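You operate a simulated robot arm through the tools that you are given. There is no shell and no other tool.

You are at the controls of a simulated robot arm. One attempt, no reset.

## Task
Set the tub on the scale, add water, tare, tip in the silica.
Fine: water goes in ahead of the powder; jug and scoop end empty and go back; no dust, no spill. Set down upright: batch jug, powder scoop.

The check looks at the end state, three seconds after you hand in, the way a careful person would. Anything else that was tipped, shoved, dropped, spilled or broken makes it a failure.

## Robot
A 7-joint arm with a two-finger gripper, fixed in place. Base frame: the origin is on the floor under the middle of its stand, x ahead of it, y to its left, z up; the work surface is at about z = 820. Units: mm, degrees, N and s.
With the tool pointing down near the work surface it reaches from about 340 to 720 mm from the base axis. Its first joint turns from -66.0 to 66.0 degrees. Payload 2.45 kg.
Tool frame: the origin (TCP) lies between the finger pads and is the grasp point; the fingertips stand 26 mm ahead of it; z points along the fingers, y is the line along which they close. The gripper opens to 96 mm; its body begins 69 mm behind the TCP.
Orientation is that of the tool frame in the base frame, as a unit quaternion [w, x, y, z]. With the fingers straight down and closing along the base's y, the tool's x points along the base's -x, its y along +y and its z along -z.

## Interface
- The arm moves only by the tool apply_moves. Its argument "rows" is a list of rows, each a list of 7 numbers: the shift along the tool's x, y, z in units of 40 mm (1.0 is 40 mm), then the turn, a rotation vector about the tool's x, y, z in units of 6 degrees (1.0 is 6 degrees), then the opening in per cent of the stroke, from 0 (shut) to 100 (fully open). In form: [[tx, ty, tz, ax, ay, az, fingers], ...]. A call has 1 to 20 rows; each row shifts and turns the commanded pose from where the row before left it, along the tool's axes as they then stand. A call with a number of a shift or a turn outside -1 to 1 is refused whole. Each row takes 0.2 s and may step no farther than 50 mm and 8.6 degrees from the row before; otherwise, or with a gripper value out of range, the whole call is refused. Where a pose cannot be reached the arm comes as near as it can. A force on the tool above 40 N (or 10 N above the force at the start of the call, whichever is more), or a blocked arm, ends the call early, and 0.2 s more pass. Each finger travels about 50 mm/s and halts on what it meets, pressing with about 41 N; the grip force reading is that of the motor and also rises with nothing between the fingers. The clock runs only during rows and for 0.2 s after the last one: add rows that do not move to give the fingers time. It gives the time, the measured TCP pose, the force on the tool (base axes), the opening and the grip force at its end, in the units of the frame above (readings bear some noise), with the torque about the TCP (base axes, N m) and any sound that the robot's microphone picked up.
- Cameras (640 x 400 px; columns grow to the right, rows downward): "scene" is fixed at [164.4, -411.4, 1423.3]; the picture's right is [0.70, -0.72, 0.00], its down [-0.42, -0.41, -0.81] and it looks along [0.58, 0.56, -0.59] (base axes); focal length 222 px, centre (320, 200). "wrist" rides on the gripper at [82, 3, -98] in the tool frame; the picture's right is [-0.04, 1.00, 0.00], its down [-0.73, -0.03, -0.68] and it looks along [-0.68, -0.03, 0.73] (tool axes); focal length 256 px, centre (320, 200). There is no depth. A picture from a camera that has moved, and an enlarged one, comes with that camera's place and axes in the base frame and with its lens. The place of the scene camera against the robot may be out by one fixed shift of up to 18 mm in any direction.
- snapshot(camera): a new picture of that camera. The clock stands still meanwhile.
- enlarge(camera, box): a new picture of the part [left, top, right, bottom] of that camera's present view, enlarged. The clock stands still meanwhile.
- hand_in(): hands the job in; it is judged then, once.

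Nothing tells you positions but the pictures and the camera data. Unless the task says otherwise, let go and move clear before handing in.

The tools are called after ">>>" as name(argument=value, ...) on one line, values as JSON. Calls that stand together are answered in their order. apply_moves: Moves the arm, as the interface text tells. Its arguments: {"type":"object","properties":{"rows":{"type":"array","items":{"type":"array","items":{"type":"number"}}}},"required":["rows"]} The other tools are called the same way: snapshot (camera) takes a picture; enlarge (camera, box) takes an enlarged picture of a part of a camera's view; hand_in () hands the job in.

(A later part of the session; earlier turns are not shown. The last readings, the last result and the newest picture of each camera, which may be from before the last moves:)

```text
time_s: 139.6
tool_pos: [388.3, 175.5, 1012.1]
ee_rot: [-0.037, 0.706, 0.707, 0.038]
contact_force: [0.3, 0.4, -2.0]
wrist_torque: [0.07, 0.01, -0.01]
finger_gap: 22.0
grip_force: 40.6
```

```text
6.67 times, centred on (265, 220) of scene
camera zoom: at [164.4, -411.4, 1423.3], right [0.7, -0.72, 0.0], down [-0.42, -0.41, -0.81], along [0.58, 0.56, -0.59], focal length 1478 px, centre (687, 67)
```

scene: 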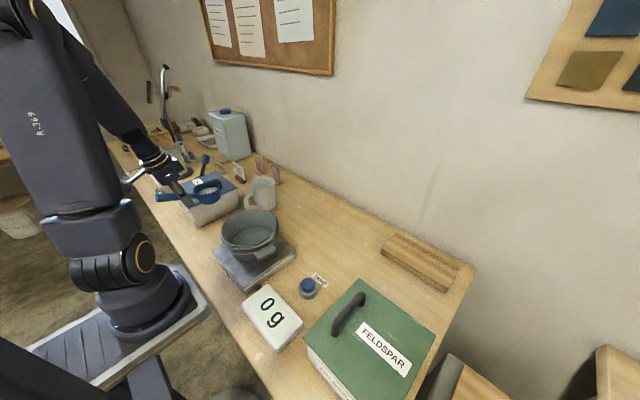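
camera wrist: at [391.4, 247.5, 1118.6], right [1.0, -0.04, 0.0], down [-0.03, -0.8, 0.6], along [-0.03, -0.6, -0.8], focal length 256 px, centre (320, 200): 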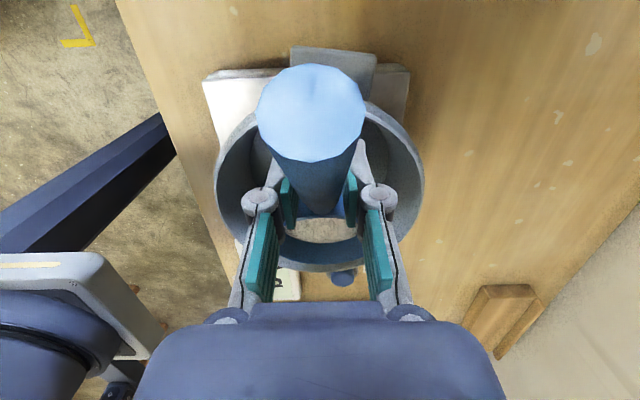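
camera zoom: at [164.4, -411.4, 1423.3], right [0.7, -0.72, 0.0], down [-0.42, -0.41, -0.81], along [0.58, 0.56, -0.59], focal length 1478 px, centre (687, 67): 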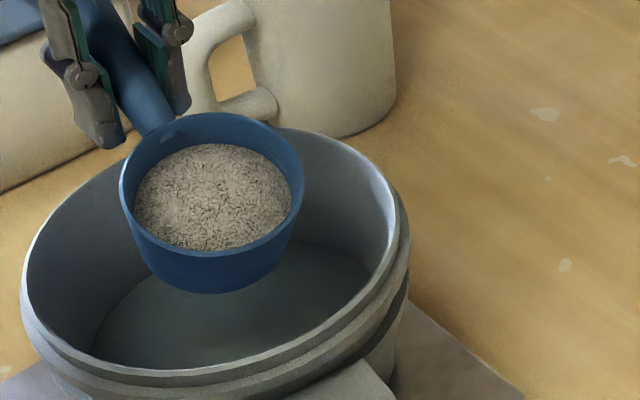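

The lip is about 20 mm from the tub's far inner wall, so I shift back a little as I tip on to 36°, then check the display.

>>> apply_moves(rows=[[0.0056, 0, 0.0178, 0, 0.3333, 0, 0], [0.0056, 0, 0.0178, 0, 0.3333, 0, 0], [0.0056, 0, 0.0178, 0, 0.3333, 0, 0], [0, 0, 0, 0, 0.3333, 0, 0], [0, 0, 0, 0, 0.3333, 0, 0], [0, 0, 0, 0, 0.3333, 0, 0], [-0.0234, 0, -0.0625, 0, 0.3333, 0, 0], [-0.0234, 0, -0.0625, 0, 0.3333, 0, 0], [-0.0234, 0, -0.0625, 0, 0.3333, 0, 0]])

>>> enlarge(camera="scene", box=[225, 180, 305, 250])

>>> enlarge(camera="scene", box=[240, 275, 310, 355])

>>> enlarge(camera="wrist", box=[200, 60, 440, 300])

```text
time_s: 141.6
tool_pos: [389.4, 170.6, 1016.2]
ee_rot: [-0.148, 0.691, 0.692, 0.148]
contact_force: [0.3, 0.2, -1.4]
wrist_torque: [0.06, 0.01, 0.0]
finger_gap: 22.2
grip_force: 41.0
```

```text
5.71 times, centred on (265, 215) of scene
camera zoom: at [164.4, -411.4, 1423.3], right [0.7, -0.72, 0.0], down [-0.42, -0.41, -0.81], along [0.58, 0.56, -0.59], focal length 1267 px, centre (634, 114)
```

zoom: 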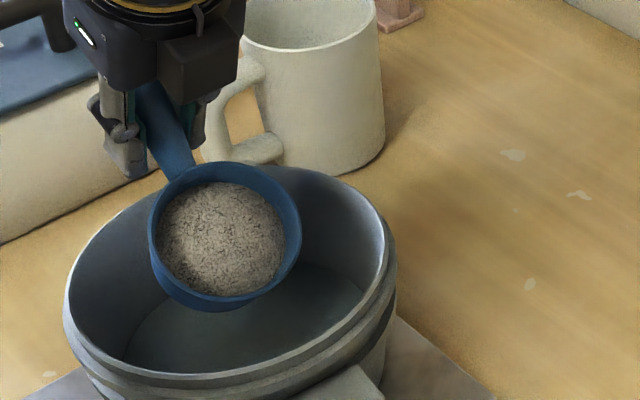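

```text
5.00 times, centred on (275, 315) of scene
camera zoom: at [164.4, -411.4, 1423.3], right [0.7, -0.72, 0.0], down [-0.42, -0.41, -0.81], along [0.58, 0.56, -0.59], focal length 1109 px, centre (545, -375)
```

zoom: 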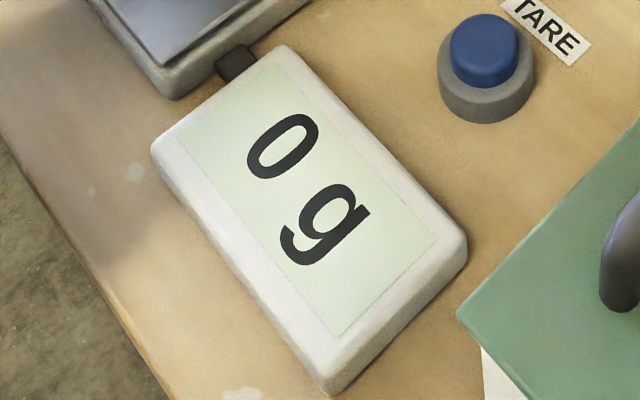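

```text
1.67 times, centred on (320, 180) of wrist
camera zoom: at [391.1, 207.2, 1138.9], right [1.0, -0.03, -0.01], down [-0.03, -0.95, 0.32], along [-0.03, -0.32, -0.95], focal length 427 px, centre (320, 233)
```

zoom: 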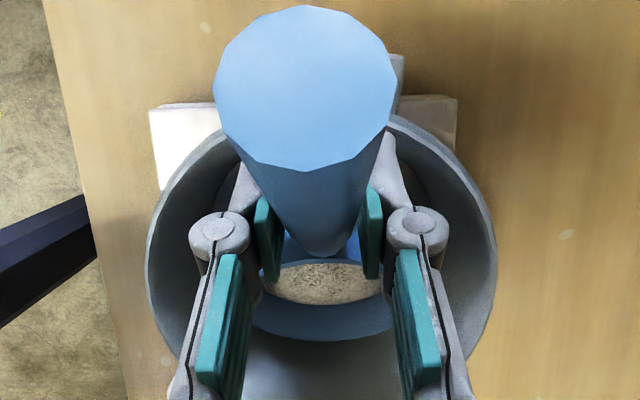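

No flow yet at 36°; the lip sits well inside the tub. Continue slowly to 48°.

>>> apply_moves(rows=[[-0.0233, 0, -0.068, 0, 0.3333, 0, 0], [-0.0233, 0, -0.068, 0, 0.3333, 0, 0], [-0.0233, 0, -0.068, 0, 0.3333, 0, 0], [-0.0238, 0, -0.0552, 0, 0.3333, 0, 0], [-0.0238, 0, -0.0552, 0, 0.3333, 0, 0], [-0.0238, 0, -0.0552, 0, 0.3333, 0, 0]])

>>> enlarge(camera="scene", box=[225, 180, 305, 250])

>>> enlarge(camera="scene", box=[240, 275, 310, 355])

```text
time_s: 143.0
tool_pos: [389.6, 160.1, 1025.0]
ee_rot: [-0.219, 0.672, 0.673, 0.22]
contact_force: [0.1, 0.3, -1.4]
wrist_torque: [0.01, 0.0, -0.01]
finger_gap: 21.8
grip_force: 40.8
```

```text
5.71 times, centred on (265, 215) of scene
camera zoom: at [164.4, -411.4, 1423.3], right [0.7, -0.72, 0.0], down [-0.42, -0.41, -0.81], along [0.58, 0.56, -0.59], focal length 1267 px, centre (634, 114)
```

zoom: 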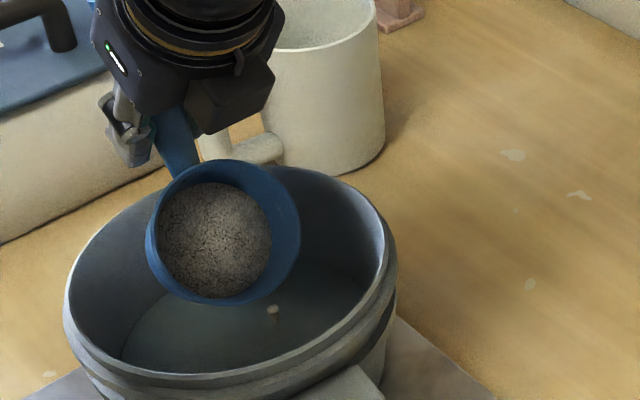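

```text
5.00 times, centred on (275, 315) of scene
camera zoom: at [164.4, -411.4, 1423.3], right [0.7, -0.72, 0.0], down [-0.42, -0.41, -0.81], along [0.58, 0.56, -0.59], focal length 1109 px, centre (545, -375)
```

zoom: 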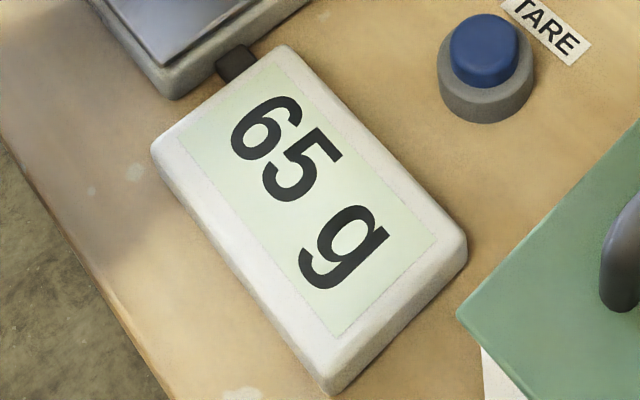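

Powder is flowing: 65 g so far, landing inside. I hold briefly, then keep tipping slowly.

>>> apply_moves(rows=[[0, 0, 0, 0, 0, 0, 0], [-0.0142, 0, -0.0276, 0, 0.1667, 0, 0], [-0.0142, 0, -0.0276, 0, 0.1667, 0, 0], [-0.0142, 0, -0.0276, 0, 0.1667, 0, 0], [-0.0142, 0, -0.0276, 0, 0.1667, 0, 0], [-0.0142, 0, -0.0276, 0, 0.1667, 0, 0], [-0.0142, 0, -0.0276, 0, 0.1667, 0, 0]])

>>> enlarge(camera="scene", box=[225, 180, 305, 250])

>>> enlarge(camera="scene", box=[240, 275, 310, 355])

```text
time_s: 144.6
tool_pos: [387.8, 153.1, 1029.7]
ee_rot: [-0.254, 0.659, 0.661, 0.254]
contact_force: [0.2, 0.8, -1.1]
wrist_torque: [-0.01, -0.01, -0.01]
finger_gap: 21.7
grip_force: 41.1
```

```text
5.71 times, centred on (265, 215) of scene
camera zoom: at [164.4, -411.4, 1423.3], right [0.7, -0.72, 0.0], down [-0.42, -0.41, -0.81], along [0.58, 0.56, -0.59], focal length 1267 px, centre (634, 114)
```

zoom: 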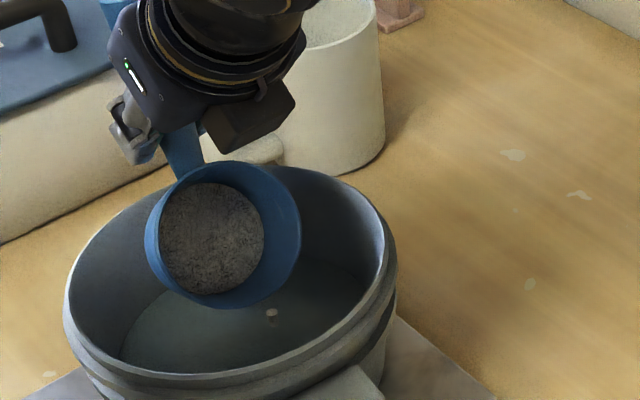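

```text
5.00 times, centred on (275, 315) of scene
camera zoom: at [164.4, -411.4, 1423.3], right [0.7, -0.72, 0.0], down [-0.42, -0.41, -0.81], along [0.58, 0.56, -0.59], focal length 1109 px, centre (545, -375)
```

zoom: 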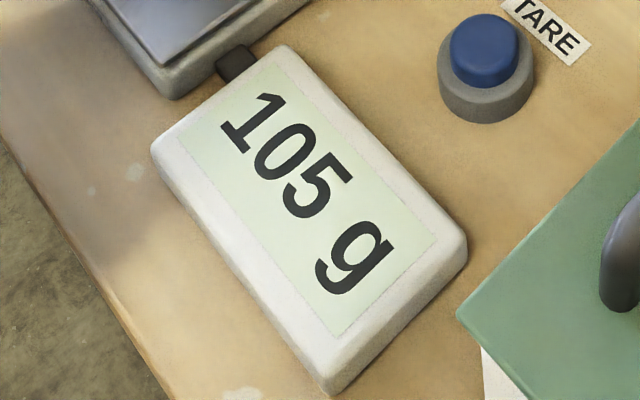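

105 g now. Continue slowly.

>>> apply_moves(rows=[[-0.0189, 0, -0.0307, 0, 0.1667, 0, 0], [-0.0189, 0, -0.0307, 0, 0.1667, 0, 0], [-0.0189, 0, -0.0307, 0, 0.1667, 0, 0], [-0.0189, 0, -0.0307, 0, 0.1667, 0, 0], [-0.0189, 0, -0.0307, 0, 0.1667, 0, 0], [-0.0189, 0, -0.0307, 0, 0.1667, 0, 0], [-0.0234, 0, -0.0288, 0, 0.1667, 0, 0], [-0.0234, 0, -0.0288, 0, 0.1667, 0, 0], [-0.0234, 0, -0.0288, 0, 0.1667, 0, 0], [-0.0234, 0, -0.0288, 0, 0.1667, 0, 0], [-0.0234, 0, -0.0288, 0, 0.1667, 0, 0], [-0.0234, 0, -0.0288, 0, 0.1667, 0, 0]])

>>> enlarge(camera="scene", box=[225, 180, 305, 250])

>>> enlarge(camera="scene", box=[240, 275, 310, 355])

```text
time_s: 147.2
tool_pos: [388.2, 135.1, 1033.3]
ee_rot: [-0.322, 0.629, 0.63, 0.322]
contact_force: [-0.1, 0.5, -0.8]
wrist_torque: [-0.02, -0.02, 0.01]
finger_gap: 21.8
grip_force: 40.4
```

```text
5.71 times, centred on (265, 215) of scene
camera zoom: at [164.4, -411.4, 1423.3], right [0.7, -0.72, 0.0], down [-0.42, -0.41, -0.81], along [0.58, 0.56, -0.59], focal length 1267 px, centre (634, 114)
```

zoom: 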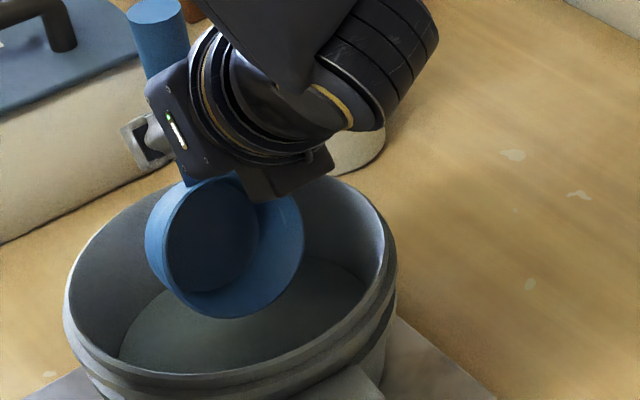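

```text
5.00 times, centred on (275, 315) of scene
camera zoom: at [164.4, -411.4, 1423.3], right [0.7, -0.72, 0.0], down [-0.42, -0.41, -0.81], along [0.58, 0.56, -0.59], focal length 1109 px, centre (545, -375)
```

zoom: 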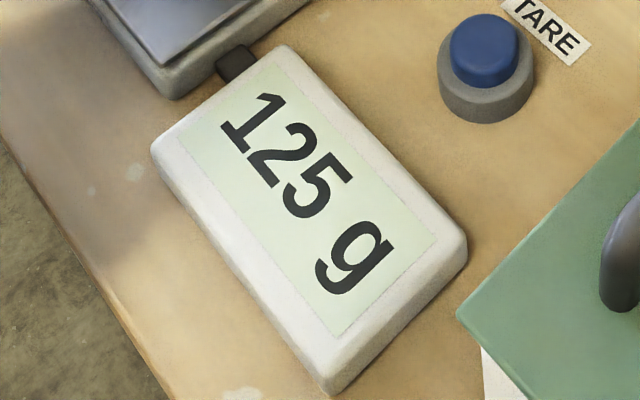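

125 g and the bowl looks bare; I tip on to 90° so the last grains leave.

>>> apply_moves(rows=[[-0.0422, 0, -0.065, 0, 0.3333, 0, 0], [-0.0422, 0, -0.065, 0, 0.3333, 0, 0], [-0.0422, 0, -0.065, 0, 0.3333, 0, 0], [-0.0512, 0, -0.0637, 0, 0.3333, 0, 0], [-0.0512, 0, -0.0637, 0, 0.3333, 0, 0], [-0.0512, 0, -0.0637, 0, 0.3333, 0, 0], [-0.0289, 0, -0.0755, 0, 0.3333, 0, 0], [-0.0289, 0, -0.0755, 0, 0.3333, 0, 0], [-0.0289, 0, -0.0755, 0, 0.3333, 0, 0], [-0.0212, 0, -0.0789, 0, 0.3333, 0, 0], [-0.0212, 0, -0.0789, 0, 0.3333, 0, 0], [-0.0212, 0, -0.0789, 0, 0.3333, 0, 0]])

>>> enlarge(camera="scene", box=[200, 160, 320, 270])

>>> enlarge(camera="scene", box=[240, 275, 310, 355])

>>> snapshot(camera="wrist")

```text
time_s: 149.8
tool_pos: [389.1, 96.5, 1029.2]
ee_rot: [-0.446, 0.548, 0.549, 0.446]
contact_force: [0.4, 0.2, -1.0]
wrist_torque: [-0.03, 0.01, 0.01]
finger_gap: 21.7
grip_force: 41.5
```

```text
3.64 times, centred on (260, 215) of scene
camera zoom: at [164.4, -411.4, 1423.3], right [0.7, -0.72, 0.0], down [-0.42, -0.41, -0.81], along [0.58, 0.56, -0.59], focal length 806 px, centre (538, 146)
```

zoom: 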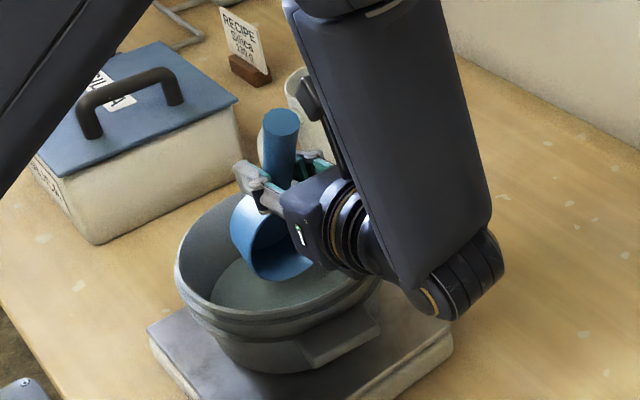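

```text
5.00 times, centred on (275, 315) of scene
camera zoom: at [164.4, -411.4, 1423.3], right [0.7, -0.72, 0.0], down [-0.42, -0.41, -0.81], along [0.58, 0.56, -0.59], focal length 1109 px, centre (545, -375)
```

zoom: 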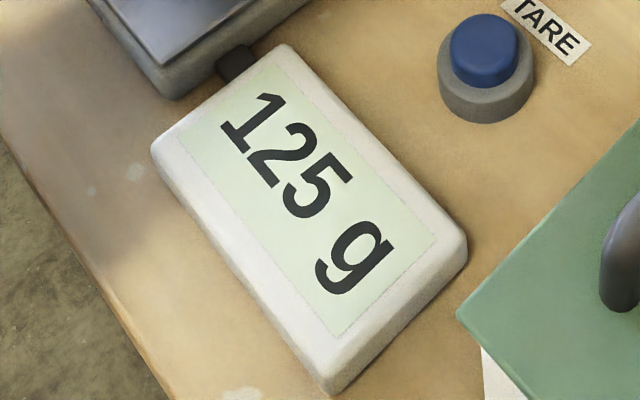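

```text
taken
camera wrist: at [391.2, 18.5, 1130.2], right [1.0, -0.01, -0.04], down [-0.03, -0.82, -0.58], along [-0.03, 0.58, -0.82], focal length 256 px, centre (320, 200)
```

wrist: 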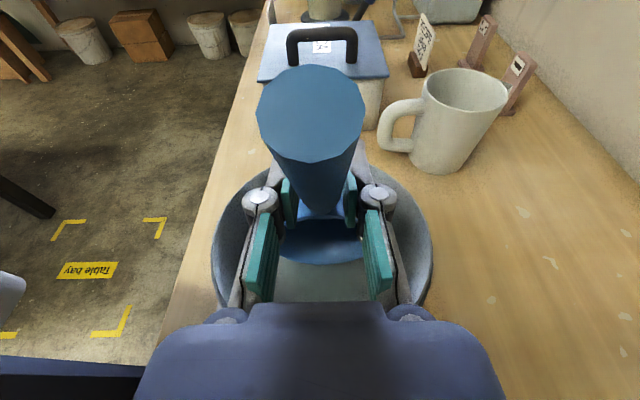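

>>> enlarge(camera="scene", box=[240, 195, 300, 245])

>>> enlarge(camera="wrist", box=[250, 190, 390, 300])

```text
8.00 times, centred on (270, 220) of scene
camera zoom: at [164.4, -411.4, 1423.3], right [0.7, -0.72, 0.0], down [-0.42, -0.41, -0.81], along [0.58, 0.56, -0.59], focal length 1774 px, centre (720, 40)
```

zoom: 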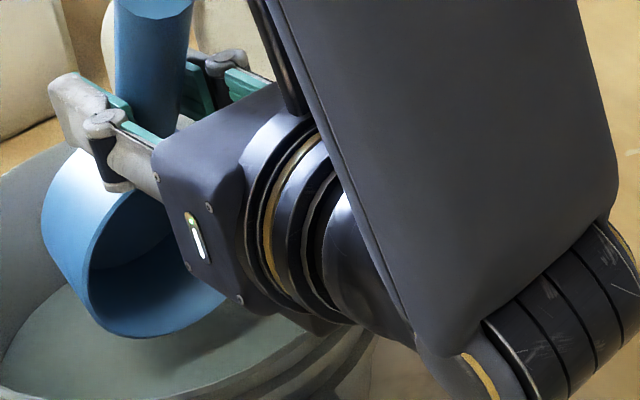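

```text
3.64 times, centred on (320, 245) of wrist
camera zoom: at [391.2, 18.5, 1130.2], right [1.0, -0.01, -0.04], down [-0.03, -0.82, -0.58], along [-0.03, 0.58, -0.82], focal length 931 px, centre (320, 36)
```

zoom: 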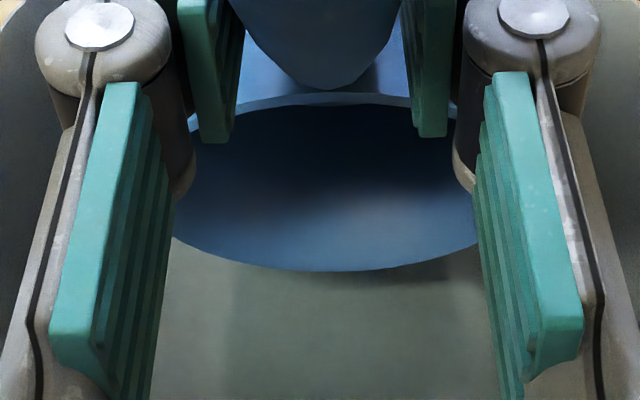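

The bowl looks empty inside; I tip a further 12° to be certain and re-read the scale.

>>> apply_moves(rows=[[0.0109, 0, -0.0912, 0, 0.3333, 0, 0], [0.0109, 0, -0.0912, 0, 0.3333, 0, 0], [0.0109, 0, -0.0912, 0, 0.3333, 0, 0], [0.0204, 0, -0.0887, 0, 0.3333, 0, 0], [0.0204, 0, -0.0887, 0, 0.3333, 0, 0], [0.0204, 0, -0.0887, 0, 0.3333, 0, 0], [0, 0, 0, 0, 0, 0, 0], [0, 0, 0, 0, 0, 0, 0], [0, 0, 0, 0, 0, 0, 0]])

>>> enlarge(camera="scene", box=[240, 275, 310, 355])

>>> enlarge(camera="scene", box=[200, 160, 320, 270])

>>> snapshot(camera="wrist")

```text
time_s: 151.8
tool_pos: [388.7, 76.1, 1037.1]
ee_rot: [0.501, -0.498, -0.501, -0.501]
contact_force: [-1.0, 0.2, -1.4]
wrist_torque: [-0.04, -0.01, -0.02]
finger_gap: 21.8
grip_force: 40.7
```

```text
5.00 times, centred on (275, 315) of scene
camera zoom: at [164.4, -411.4, 1423.3], right [0.7, -0.72, 0.0], down [-0.42, -0.41, -0.81], along [0.58, 0.56, -0.59], focal length 1109 px, centre (545, -375)
```

zoom: 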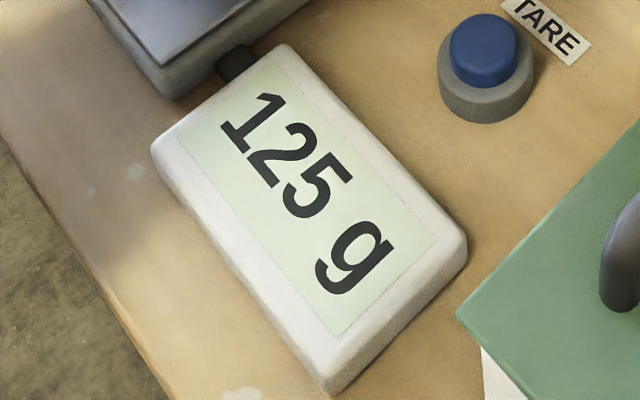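

```text
3.64 times, centred on (260, 215) of scene
camera zoom: at [164.4, -411.4, 1423.3], right [0.7, -0.72, 0.0], down [-0.42, -0.41, -0.81], along [0.58, 0.56, -0.59], focal length 806 px, centre (538, 146)
```

zoom: 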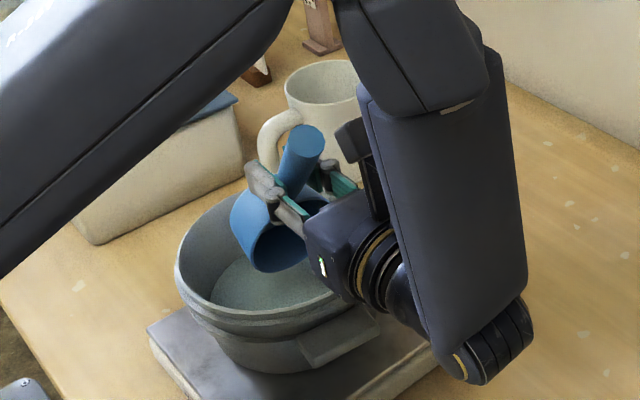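

```text
taken
camera wrist: at [391.4, -20.6, 1118.0], right [1.0, 0.0, -0.04], down [-0.03, -0.68, -0.73], along [-0.03, 0.73, -0.68], focal length 256 px, centre (320, 200)
```

wrist: 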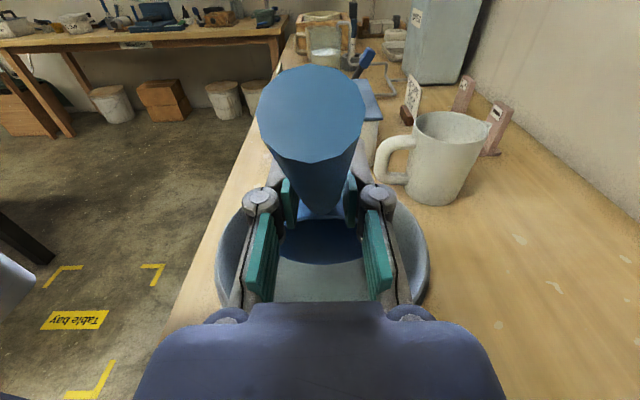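

Reading holds at 125 g (the display steps in 5 g). To be sure nothing clings in the bowl I tip on to 120°, watching clearances.

>>> apply_moves(rows=[[0.0368, 0, -0.0648, 0, 0.3333, 0, 0], [0.0368, 0, -0.0648, 0, 0.3333, 0, 0], [0.0368, 0, -0.0648, 0, 0.3333, 0, 0], [0.0433, 0, -0.0606, 0, 0.3333, 0, 0], [0.0433, 0, -0.0606, 0, 0.3333, 0, 0], [0.0433, 0, -0.0606, 0, 0.3333, 0, 0], [0.0495, 0, -0.0558, 0, 0.3333, 0, 0], [0.0495, 0, -0.0558, 0, 0.3333, 0, 0], [0.0495, 0, -0.0558, 0, 0.3333, 0, 0], [0, 0, 0, 0, 0, 0, 0], [0, 0, 0, 0, 0, 0, 0]])

>>> enlarge(camera="scene", box=[240, 275, 310, 355])

>>> snapshot(camera="scene")

>>> snapshot(camera="wrist")

```text
time_s: 154.2
tool_pos: [386.4, 53.0, 1049.8]
ee_rot: [0.573, -0.414, -0.416, -0.572]
contact_force: [0.4, 0.2, -1.0]
wrist_torque: [-0.04, 0.01, -0.03]
finger_gap: 21.6
grip_force: 40.7
```

```text
5.00 times, centred on (275, 315) of scene
camera zoom: at [164.4, -411.4, 1423.3], right [0.7, -0.72, 0.0], down [-0.42, -0.41, -0.81], along [0.58, 0.56, -0.59], focal length 1109 px, centre (545, -375)
```

zoom: 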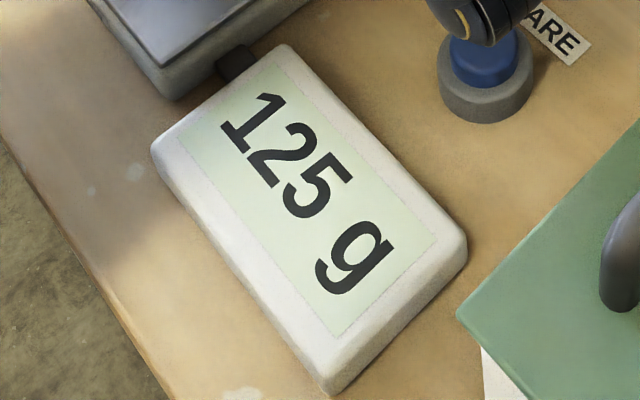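

```text
taken
```

scene: 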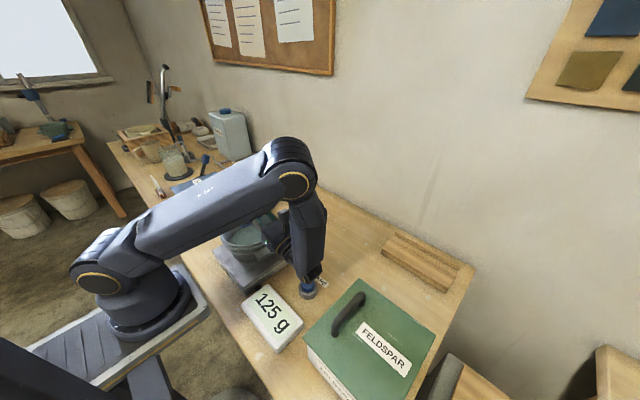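

```text
taken
camera wrist: at [390.9, -64.7, 1096.5], right [1.0, 0.01, -0.04], down [-0.03, -0.42, -0.91], along [-0.03, 0.91, -0.42], focal length 256 px, centre (320, 200)
```

wrist: 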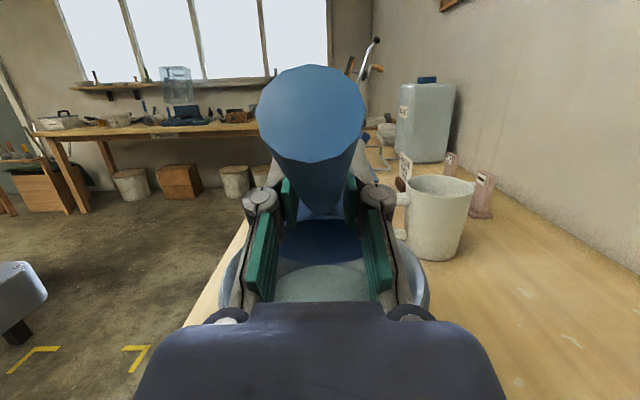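

The wrist link has come close above the TARE button, so no further. Reading is unchanged, bowl clean; I reverse along the same path.

>>> apply_moves(rows=[[-0.0743, 0, 0.0837, 0, -0.5, 0, 0], [-0.0743, 0, 0.0837, 0, -0.5, 0, 0], [-0.13, 0, 0.1818, 0, -1, 0, 0], [-0.11, 0, 0.1944, 0, -1, 0, 0], [-0.0612, 0, 0.2661, 0, -1, 0, 0], [-0.0327, 0, 0.2736, 0, -1, 0, 0], [0.0636, 0, 0.2367, 0, -1, 0, 0], [0.0867, 0, 0.2265, 0, -1, 0, 0], [0.1536, 0, 0.1911, 0, -1, 0, 0], [0.1266, 0, 0.195, 0, -1, 0, 0]])

>>> enlarge(camera="scene", box=[200, 160, 320, 270])

>>> apply_moves(rows=[[0.14, 0, 0.1728, 0, -1, 0, 0], [0.1131, 0, 0.1839, 0, -1, 0, 0], [0.085, 0, 0.1653, 0, -1, 0, 0], [0.0714, 0, 0.1656, 0, -1, 0, 0], [0.07, 0, 0.204, 0, -1, 0, 0], [0.07, 0, 0.1875, 0, -1, 0, 0]])

>>> enlarge(camera="scene", box=[200, 160, 320, 270])

>>> enlarge(camera="scene", box=[240, 275, 310, 355])

```text
time_s: 156.4
tool_pos: [387.2, 135.8, 1039.2]
ee_rot: [-0.322, 0.629, 0.631, 0.321]
contact_force: [-0.7, 0.2, -1.0]
wrist_torque: [-0.03, -0.03, -0.01]
finger_gap: 21.8
grip_force: 40.7
```

```text
3.64 times, centred on (260, 215) of scene
camera zoom: at [164.4, -411.4, 1423.3], right [0.7, -0.72, 0.0], down [-0.42, -0.41, -0.81], along [0.58, 0.56, -0.59], focal length 806 px, centre (538, 146)
```

zoom: 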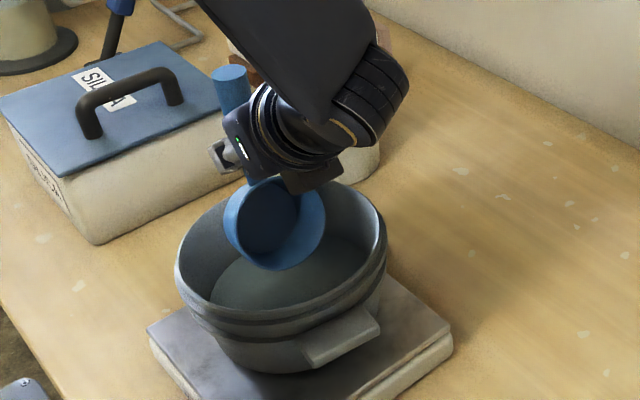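

```text
time_s: 157.8
tool_pos: [388.4, 178.3, 1018.9]
ee_rot: [-0.109, 0.697, 0.7, 0.112]
contact_force: [-1.0, -0.3, -1.6]
wrist_torque: [0.04, 0.03, 0.0]
finger_gap: 21.6
grip_force: 41.7
```

```text
3.64 times, centred on (260, 215) of scene
camera zoom: at [164.4, -411.4, 1423.3], right [0.7, -0.72, 0.0], down [-0.42, -0.41, -0.81], along [0.58, 0.56, -0.59], focal length 806 px, centre (538, 146)
```

zoom: 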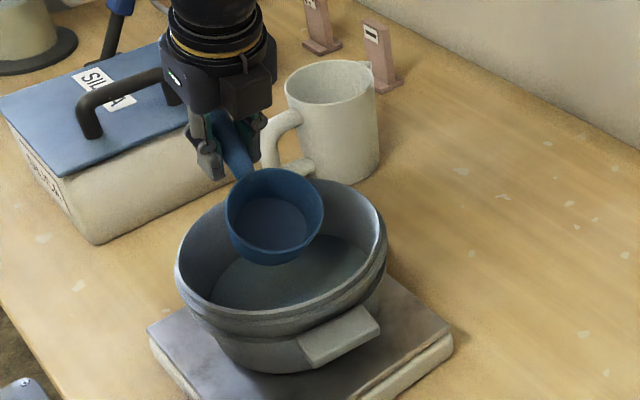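

```text
5.00 times, centred on (275, 315) of scene
camera zoom: at [164.4, -411.4, 1423.3], right [0.7, -0.72, 0.0], down [-0.42, -0.41, -0.81], along [0.58, 0.56, -0.59], focal length 1109 px, centre (545, -375)
```

zoom: 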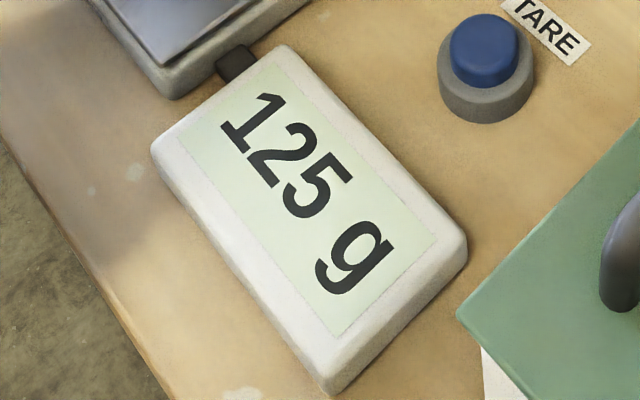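

The bowl is clean inside. I level the scoop and rise out of the tub.

>>> apply_moves(rows=[[0, 0, -0.15, 0, -1, 0, 0], [-0.0168, 0, -0.15, 0, -1, 0, 0], [0.0852, 0, -0.1458, 0, -1, 0, 0], [0.0609, 0, -0.1785, 0, -1, 0, 0], [0.0102, 0, -0.1281, 0, -1, 0, 0], [0, 0, 0, 0, 0, 0, 0]])

>>> enlarge(camera="scene", box=[180, 140, 340, 280])

>>> snapshot(camera="wrist")

```text
time_s: 159.2
tool_pos: [388.0, 181.2, 1048.6]
ee_rot: [0.074, 0.703, 0.703, -0.073]
contact_force: [-0.4, 1.0, -0.5]
wrist_torque: [0.06, 0.0, 0.04]
finger_gap: 21.6
grip_force: 40.7
```

```text
2.86 times, centred on (260, 210) of scene
camera zoom: at [164.4, -411.4, 1423.3], right [0.7, -0.72, 0.0], down [-0.42, -0.41, -0.81], along [0.58, 0.56, -0.59], focal length 634 px, centre (491, 171)
```

zoom: 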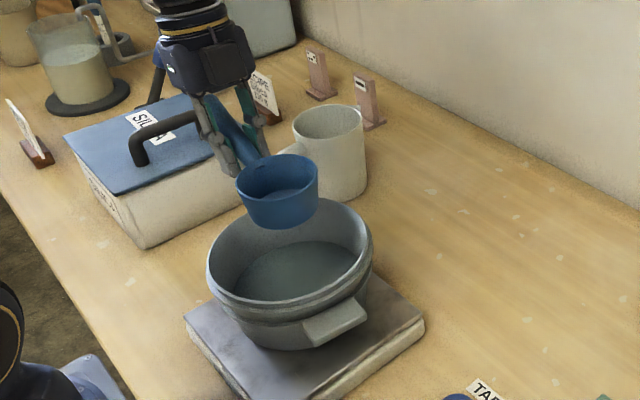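

```text
taken
camera wrist: at [391.1, 283.0, 1127.3], right [1.0, -0.04, 0.01], down [-0.03, -0.58, 0.82], along [-0.03, -0.82, -0.58], focal length 256 px, centre (320, 200)
```

wrist: 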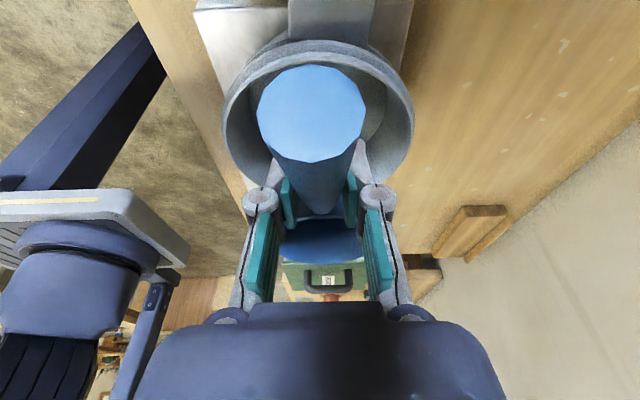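

The scoop is level and empty. I turn it back and carry it above its original place.

>>> apply_moves(rows=[[0.179, -0.181, -0.0381, -0.208, 0, -0.978, 0], [0.1965, -0.1606, -0.0418, -0.208, 0, -0.978, 0], [0.2118, -0.1388, -0.045, -0.208, 0, -0.978, 0], [0.2248, -0.1154, -0.0478, -0.208, 0, -0.978, 0], [0.2354, -0.0907, -0.0501, -0.208, 0, -0.978, 0], [0.2434, -0.065, -0.0518, -0.208, 0, -0.978, 0], [0.2487, -0.0387, -0.0529, -0.208, 0, -0.978, 0], [0.2513, -0.0119, -0.0534, -0.208, 0, -0.978, 0], [0.2511, 0.015, -0.0534, -0.208, 0, -0.978, 0], [0.2482, 0.0418, -0.0528, -0.208, 0, -0.978, 0], [0.2426, 0.0681, -0.0516, -0.208, 0, -0.978, 0], [0.2343, 0.0937, -0.0498, -0.208, 0, -0.978, 0], [0.2234, 0.1182, -0.0475, -0.208, 0, -0.978, 0], [0.2101, 0.1414, -0.0447, -0.208, 0, -0.978, 0], [0.1945, 0.1631, -0.0414, -0.208, 0, -0.978, 0], [0, 0, 0, 0, 0, 0, 0]])

>>> snapshot(camera="wrist")

>>> snapshot(camera="scene")

```text
time_s: 162.6
tool_pos: [279.7, 289.4, 1049.9]
ee_rot: [0.106, -0.002, 0.994, 0.001]
contact_force: [-0.1, 0.0, 0.0]
wrist_torque: [-0.01, 0.03, 0.01]
finger_gap: 21.7
grip_force: 40.7
```

```text
taken
camera wrist: at [179.3, 294.8, 1128.2], right [0.03, 1.0, 0.01], down [0.58, -0.03, 0.82], along [0.82, -0.02, -0.58], focal length 256 px, centre (320, 200)
```

wrist: 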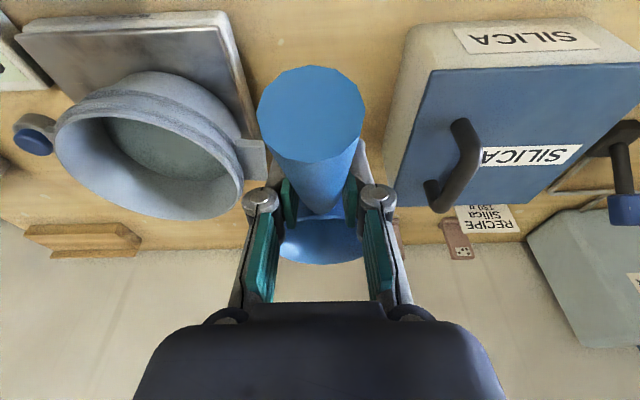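

```text
taken
```

scene: 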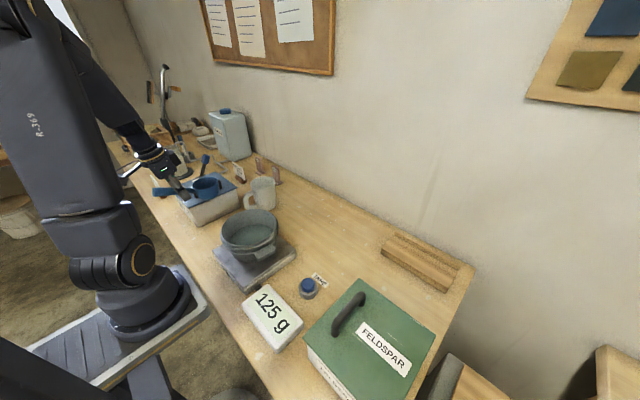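

>>> apply_moves(rows=[[0.026, 0.02, 0.1225, 0, 0, 0, 0], [0.052, 0.02, 0.2445, 0, 0, 0, 0], [0.052, 0, 0.2445, 0, 0, 0, 0], [0.052, 0, 0.2445, 0, 0, 0, 0], [0.052, 0, 0.2445, 0, 0, 0, 0], [0.052, 0, 0.2445, 0, 0, 0, 0], [0.052, 0, 0.2445, 0, 0, 0, 0], [0.052, 0, 0.2445, 0, 0, 0, 0], [0.052, 0, 0.2445, 0, 0, 0, 0], [0.052, 0, 0.2445, 0, 0, 0, 0], [0.052, 0, 0.2445, 0, 0, 0, 0], [0.052, 0, 0.2445, 0, 0, 0, 0], [0.052, 0, 0.2445, 0, 0, 0, 0], [0.052, 0, 0.2445, 0, 0, 0, 0], [0.052, 0, 0.2445, 0, 0, 0, 0], [0.052, 0, 0.2445, 0, 0, 0, 0], [0.052, 0, 0.2445, 0, 0, 0, 0], [0.026, 0, 0.1225, 0, 0, 0, 0]])

>>> enlarge(camera="scene", box=[165, 190, 265, 260])

>>> apply_moves(rows=[[0.0104, 0, 0.0489, 0, 0, 0, 0], [0.0104, 0, 0.0489, 0, 0, 0, 0]])

>>> apply_moves(rows=[[0.0104, 0, 0.0489, 0, 0, 0, 0]])

```text
time_s: 166.4
tool_pos: [279.5, 293.1, 877.2]
ee_rot: [0.106, -0.002, 0.994, 0.001]
contact_force: [-0.6, 0.4, -1.3]
wrist_torque: [0.01, 0.08, -0.02]
finger_gap: 21.6
grip_force: 40.6
```

```text
5.71 times, centred on (215, 225) of scene
camera zoom: at [164.4, -411.4, 1423.3], right [0.7, -0.72, 0.0], down [-0.42, -0.41, -0.81], along [0.58, 0.56, -0.59], focal length 1267 px, centre (920, 57)
```

zoom: 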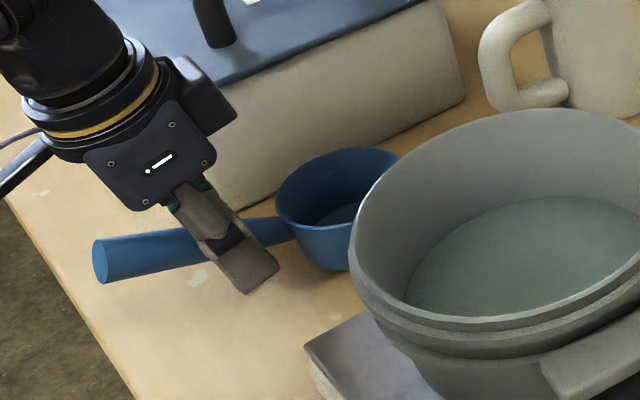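

```text
time_s: 167.0
tool_pos: [280.5, 294.0, 872.1]
ee_rot: [0.105, 0.0, 0.994, 0.0]
contact_force: [0.1, 1.1, -1.3]
wrist_torque: [-0.04, 0.03, 0.03]
finger_gap: 21.4
grip_force: 40.7
```

```text
time_s: 167.4
tool_pos: [279.8, 292.8, 871.6]
ee_rot: [0.105, -0.001, 0.995, 0.0]
contact_force: [0.6, 0.3, -0.4]
wrist_torque: [-0.03, 0.05, 0.0]
finger_gap: 21.6
grip_force: 41.0
```

>>> apply_moves(rows=[[0.0104, 0, 0.0489, 0, 0, 0, 0]])

>>> apply_moves(rows=[[0.0078, 0, 0.0367, 0, 0, 0, 0]])

>>> enlarge(camera="scene", box=[165, 190, 265, 260])

```text
time_s: 167.8
tool_pos: [280.4, 294.2, 869.4]
ee_rot: [0.106, -0.001, 0.994, 0.001]
contact_force: [-0.4, -0.5, -0.3]
wrist_torque: [0.01, 0.05, -0.02]
finger_gap: 22.0
grip_force: 40.2
```

```text
time_s: 168.2
tool_pos: [280.4, 292.9, 867.8]
ee_rot: [0.106, -0.001, 0.994, 0.001]
contact_force: [-0.8, -0.4, -1.5]
wrist_torque: [0.0, 0.04, -0.01]
finger_gap: 21.6
grip_force: 41.0
```

```text
5.71 times, centred on (215, 225) of scene
camera zoom: at [164.4, -411.4, 1423.3], right [0.7, -0.72, 0.0], down [-0.42, -0.41, -0.81], along [0.58, 0.56, -0.59], focal length 1267 px, centre (920, 57)
```

zoom: 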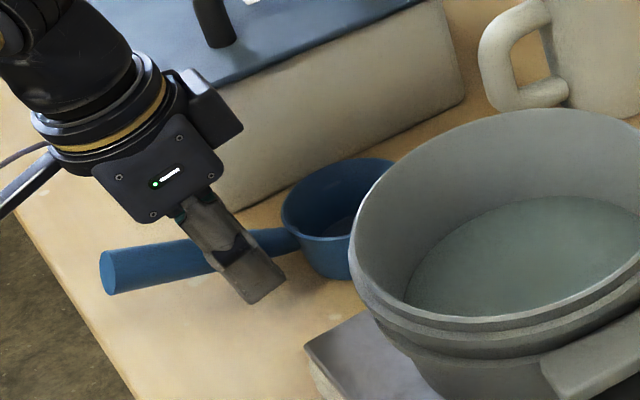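

>>> apply_moves(rows=[[0.0052, 0, 0.0245, 0, 0, 0, 0]])

>>> apply_moves(rows=[[0.0052, 0, 0.0245, 0, 0, 0, 0]])

>>> apply_moves(rows=[[0.0052, 0, 0.0245, 0, 0, 0, 0]])

```text
time_s: 168.6
tool_pos: [280.2, 293.3, 866.6]
ee_rot: [0.106, -0.001, 0.994, 0.001]
contact_force: [-1.9, -2.0, 7.2]
wrist_torque: [0.12, -0.39, -0.09]
finger_gap: 21.7
grip_force: 41.4
```

```text
time_s: 169.0
tool_pos: [280.0, 292.1, 867.2]
ee_rot: [0.107, -0.001, 0.994, 0.001]
contact_force: [-5.5, -5.4, 23.3]
wrist_torque: [-0.08, -0.77, -0.13]
finger_gap: 21.7
grip_force: 40.6
```

```text
time_s: 169.4
tool_pos: [279.4, 292.1, 864.9]
ee_rot: [0.105, 0.0, 0.994, 0.001]
contact_force: [-5.7, -5.2, 22.7]
wrist_torque: [-0.07, -0.74, -0.15]
finger_gap: 21.9
grip_force: 40.6
```

On the table now. I relieve the pressure and open gently.

>>> apply_moves(rows=[[-0.0078, 0, -0.0367, 0, 0, 0, 0], [0, 0, 0, 0, 0, 0, 0]])

>>> enlarge(camera="scene", box=[165, 190, 265, 260])

```text
time_s: 170.0
tool_pos: [277.7, 293.4, 866.7]
ee_rot: [0.105, -0.001, 0.995, 0.001]
contact_force: [-0.2, 0.8, -1.5]
wrist_torque: [-0.02, 0.04, 0.02]
finger_gap: 21.4
grip_force: 40.9
```

```text
5.71 times, centred on (215, 225) of scene
camera zoom: at [164.4, -411.4, 1423.3], right [0.7, -0.72, 0.0], down [-0.42, -0.41, -0.81], along [0.58, 0.56, -0.59], focal length 1267 px, centre (920, 57)
```

zoom: 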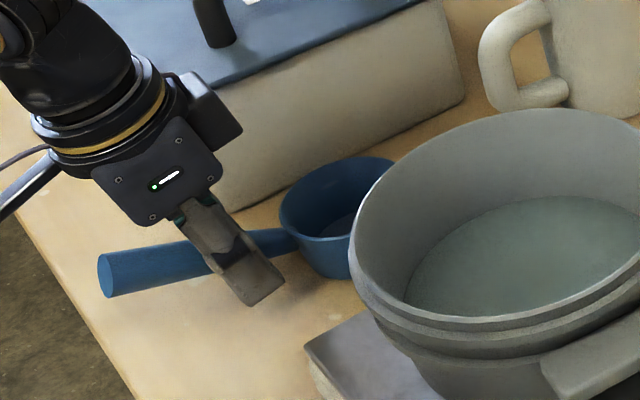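

>>> apply_moves(rows=[[0.0036, 0, 0.0171, 0, 0, 0, 0], [0, 0, 0, 0, 0, 0, 0]])

>>> apply_moves(rows=[[0, 0, 0, 0, 0, 0, 22], [0, 0, 0, 0, 0, 0, 24], [0, 0, 0, 0, 0, 0, 27], [0, 0, 0, 0, 0, 0, 32], [0, 0, 0, 0, 0, 0, 38], [0, 0, 0, 0, 0, 0, 42], [0, 0, 0, 0, 0, 0, 42]])

>>> snapshot(camera="wrist")

>>> enlarge(camera="scene", box=[165, 190, 265, 260])

```text
time_s: 170.6
tool_pos: [279.2, 292.7, 866.5]
ee_rot: [0.105, -0.001, 0.994, 0.001]
contact_force: [0.8, 0.6, -1.2]
wrist_torque: [0.01, 0.06, -0.02]
finger_gap: 21.6
grip_force: 41.0
```

```text
time_s: 172.2
tool_pos: [279.5, 293.5, 865.7]
ee_rot: [0.105, -0.002, 0.994, 0.001]
contact_force: [0.5, 0.5, 0.6]
wrist_torque: [-0.02, -0.01, 0.01]
finger_gap: 40.5
grip_force: 0.0
```

```text
taken
camera wrist: at [178.7, 297.3, 945.0], right [0.04, 1.0, 0.01], down [0.58, -0.03, 0.82], along [0.82, -0.02, -0.58], focal length 256 px, centre (320, 200)
```

wrist: 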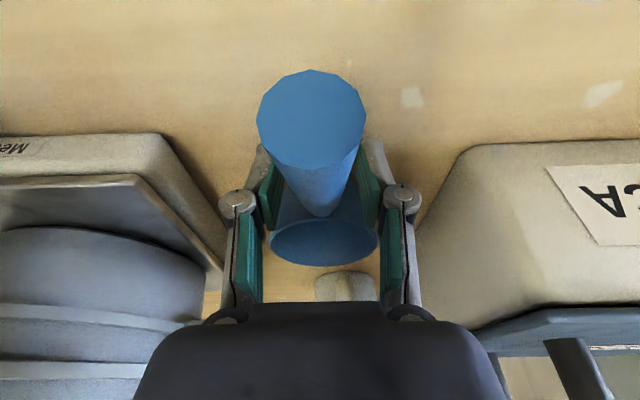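

```text
5.71 times, centred on (215, 225) of scene
camera zoom: at [164.4, -411.4, 1423.3], right [0.7, -0.72, 0.0], down [-0.42, -0.41, -0.81], along [0.58, 0.56, -0.59], focal length 1267 px, centre (920, 57)
```

zoom: 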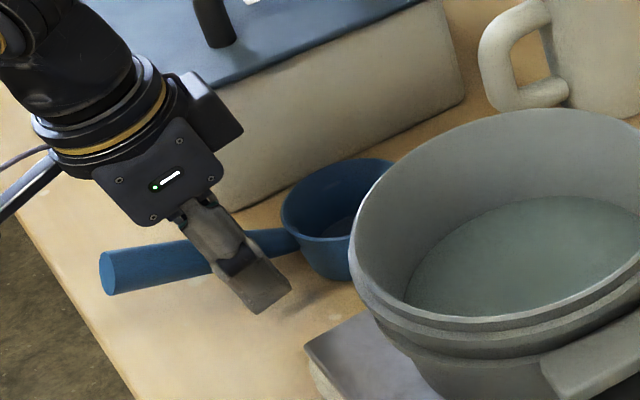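

>>> apply_moves(rows=[[0, 0, 0, 0, 0, 0, 45], [0, 0, 0, 0, 0, 0, 45], [-0.052, 0, -0.2445, 0, 0, 0, 45], [-0.104, 0, -0.489, 0, 0, 0, 45], [-0.13, 0, -0.611, 0, 0, 0, 45], [-0.13, 0, -0.611, 0, 0, 0, 45], [-0.13, 0, -0.611, 0, 0, 0, 45], [-0.13, 0, -0.611, 0, 0, 0, 45], [-0.13, 0, -0.611, 0, 0, 0, 45], [-0.13, 0, -0.611, 0, 0, 0, 45], [0, 0, 0, 0, 1, 0, 45], [0, 0, 0, 0, 1, 0, 45]])

>>> snapshot(camera="wrist")

>>> enlarge(camera="scene", box=[165, 190, 265, 260])

>>> snapshot(camera="scene")

```text
time_s: 174.8
tool_pos: [278.5, 292.1, 1046.8]
ee_rot: [0.0, -0.002, 1.0, 0.0]
contact_force: [-0.4, -0.3, -0.2]
wrist_torque: [0.02, -0.05, 0.03]
finger_gap: 42.9
grip_force: 0.1
```

```text
taken
camera wrist: at [198.0, 297.2, 1144.5], right [0.04, 1.0, 0.0], down [0.73, -0.03, 0.68], along [0.68, -0.02, -0.73], focal length 256 px, centre (320, 200)
```

wrist: 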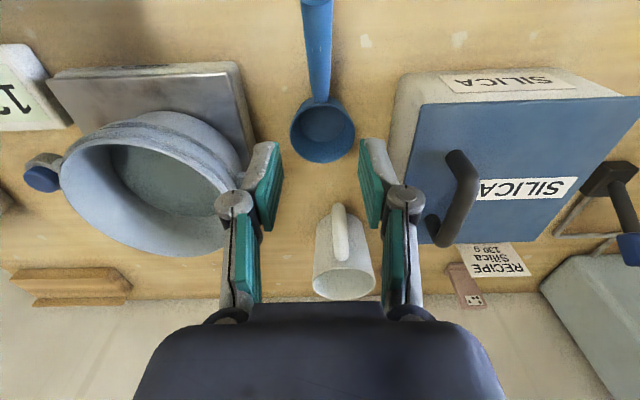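

```text
5.71 times, centred on (215, 225) of scene
camera zoom: at [164.4, -411.4, 1423.3], right [0.7, -0.72, 0.0], down [-0.42, -0.41, -0.81], along [0.58, 0.56, -0.59], focal length 1267 px, centre (920, 57)
```

zoom: 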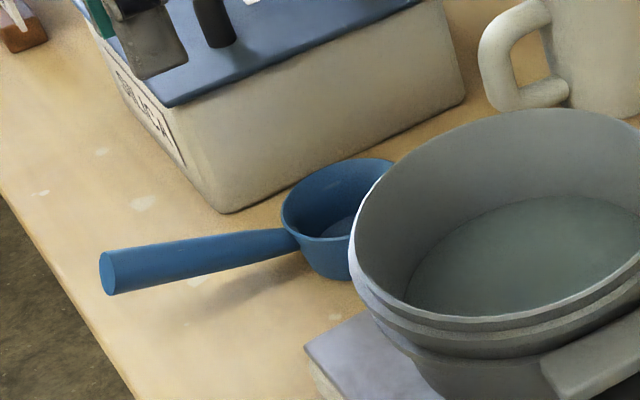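

```text
taken
```

scene: 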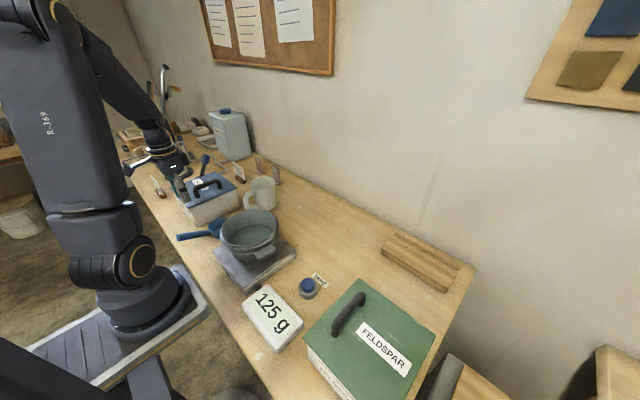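

The scoop stands back in its place, empty. I inspect the tub, table and jug for any residue or spill.

>>> enlarge(camera="scene", box=[205, 200, 305, 275])

>>> enlarge(camera="wrist", box=[40, 60, 280, 270])

>>> enlarge(camera="wrist", box=[270, 0, 400, 170])

>>> enlarge(camera="scene", box=[225, 150, 305, 220])

```text
5.33 times, centred on (255, 238) of scene
camera zoom: at [164.4, -411.4, 1423.3], right [0.7, -0.72, 0.0], down [-0.42, -0.41, -0.81], along [0.58, 0.56, -0.59], focal length 1182 px, centre (667, 0)
```

zoom: 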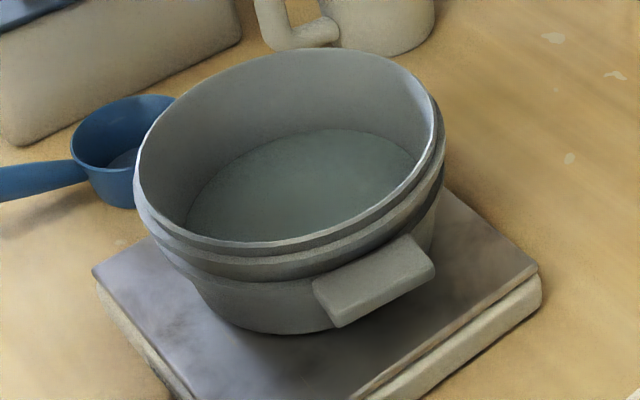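

```text
1.90 times, centred on (160, 165) of wrist
camera zoom: at [198.0, 297.2, 1144.5], right [0.04, 1.0, 0.0], down [0.73, -0.03, 0.68], along [0.68, -0.02, -0.73], focal length 488 px, centre (625, 267)
```

zoom: 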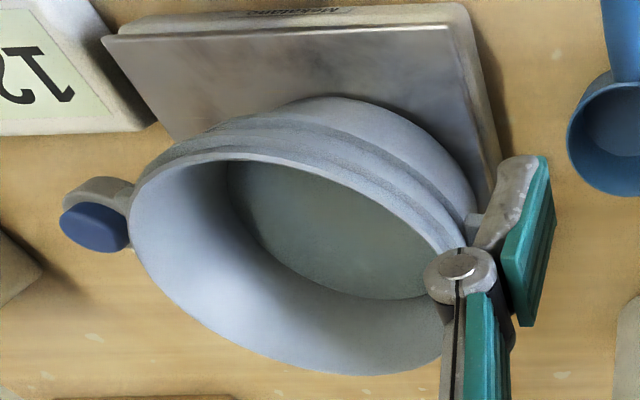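

```text
2.35 times, centred on (335, 85) of wrist
camera zoom: at [198.0, 297.2, 1144.5], right [0.04, 1.0, 0.0], down [0.73, -0.03, 0.68], along [0.68, -0.02, -0.73], focal length 602 px, centre (285, 471)
```

zoom: 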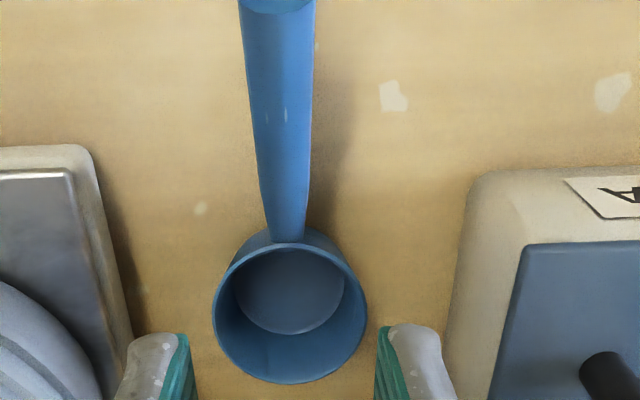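

```text
5.71 times, centred on (265, 185) of scene
camera zoom: at [164.4, -411.4, 1423.3], right [0.7, -0.72, 0.0], down [-0.42, -0.41, -0.81], along [0.58, 0.56, -0.59], focal length 1267 px, centre (634, 286)
```

zoom: 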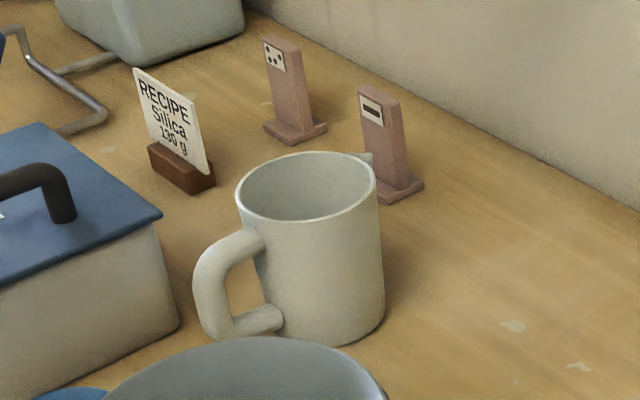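

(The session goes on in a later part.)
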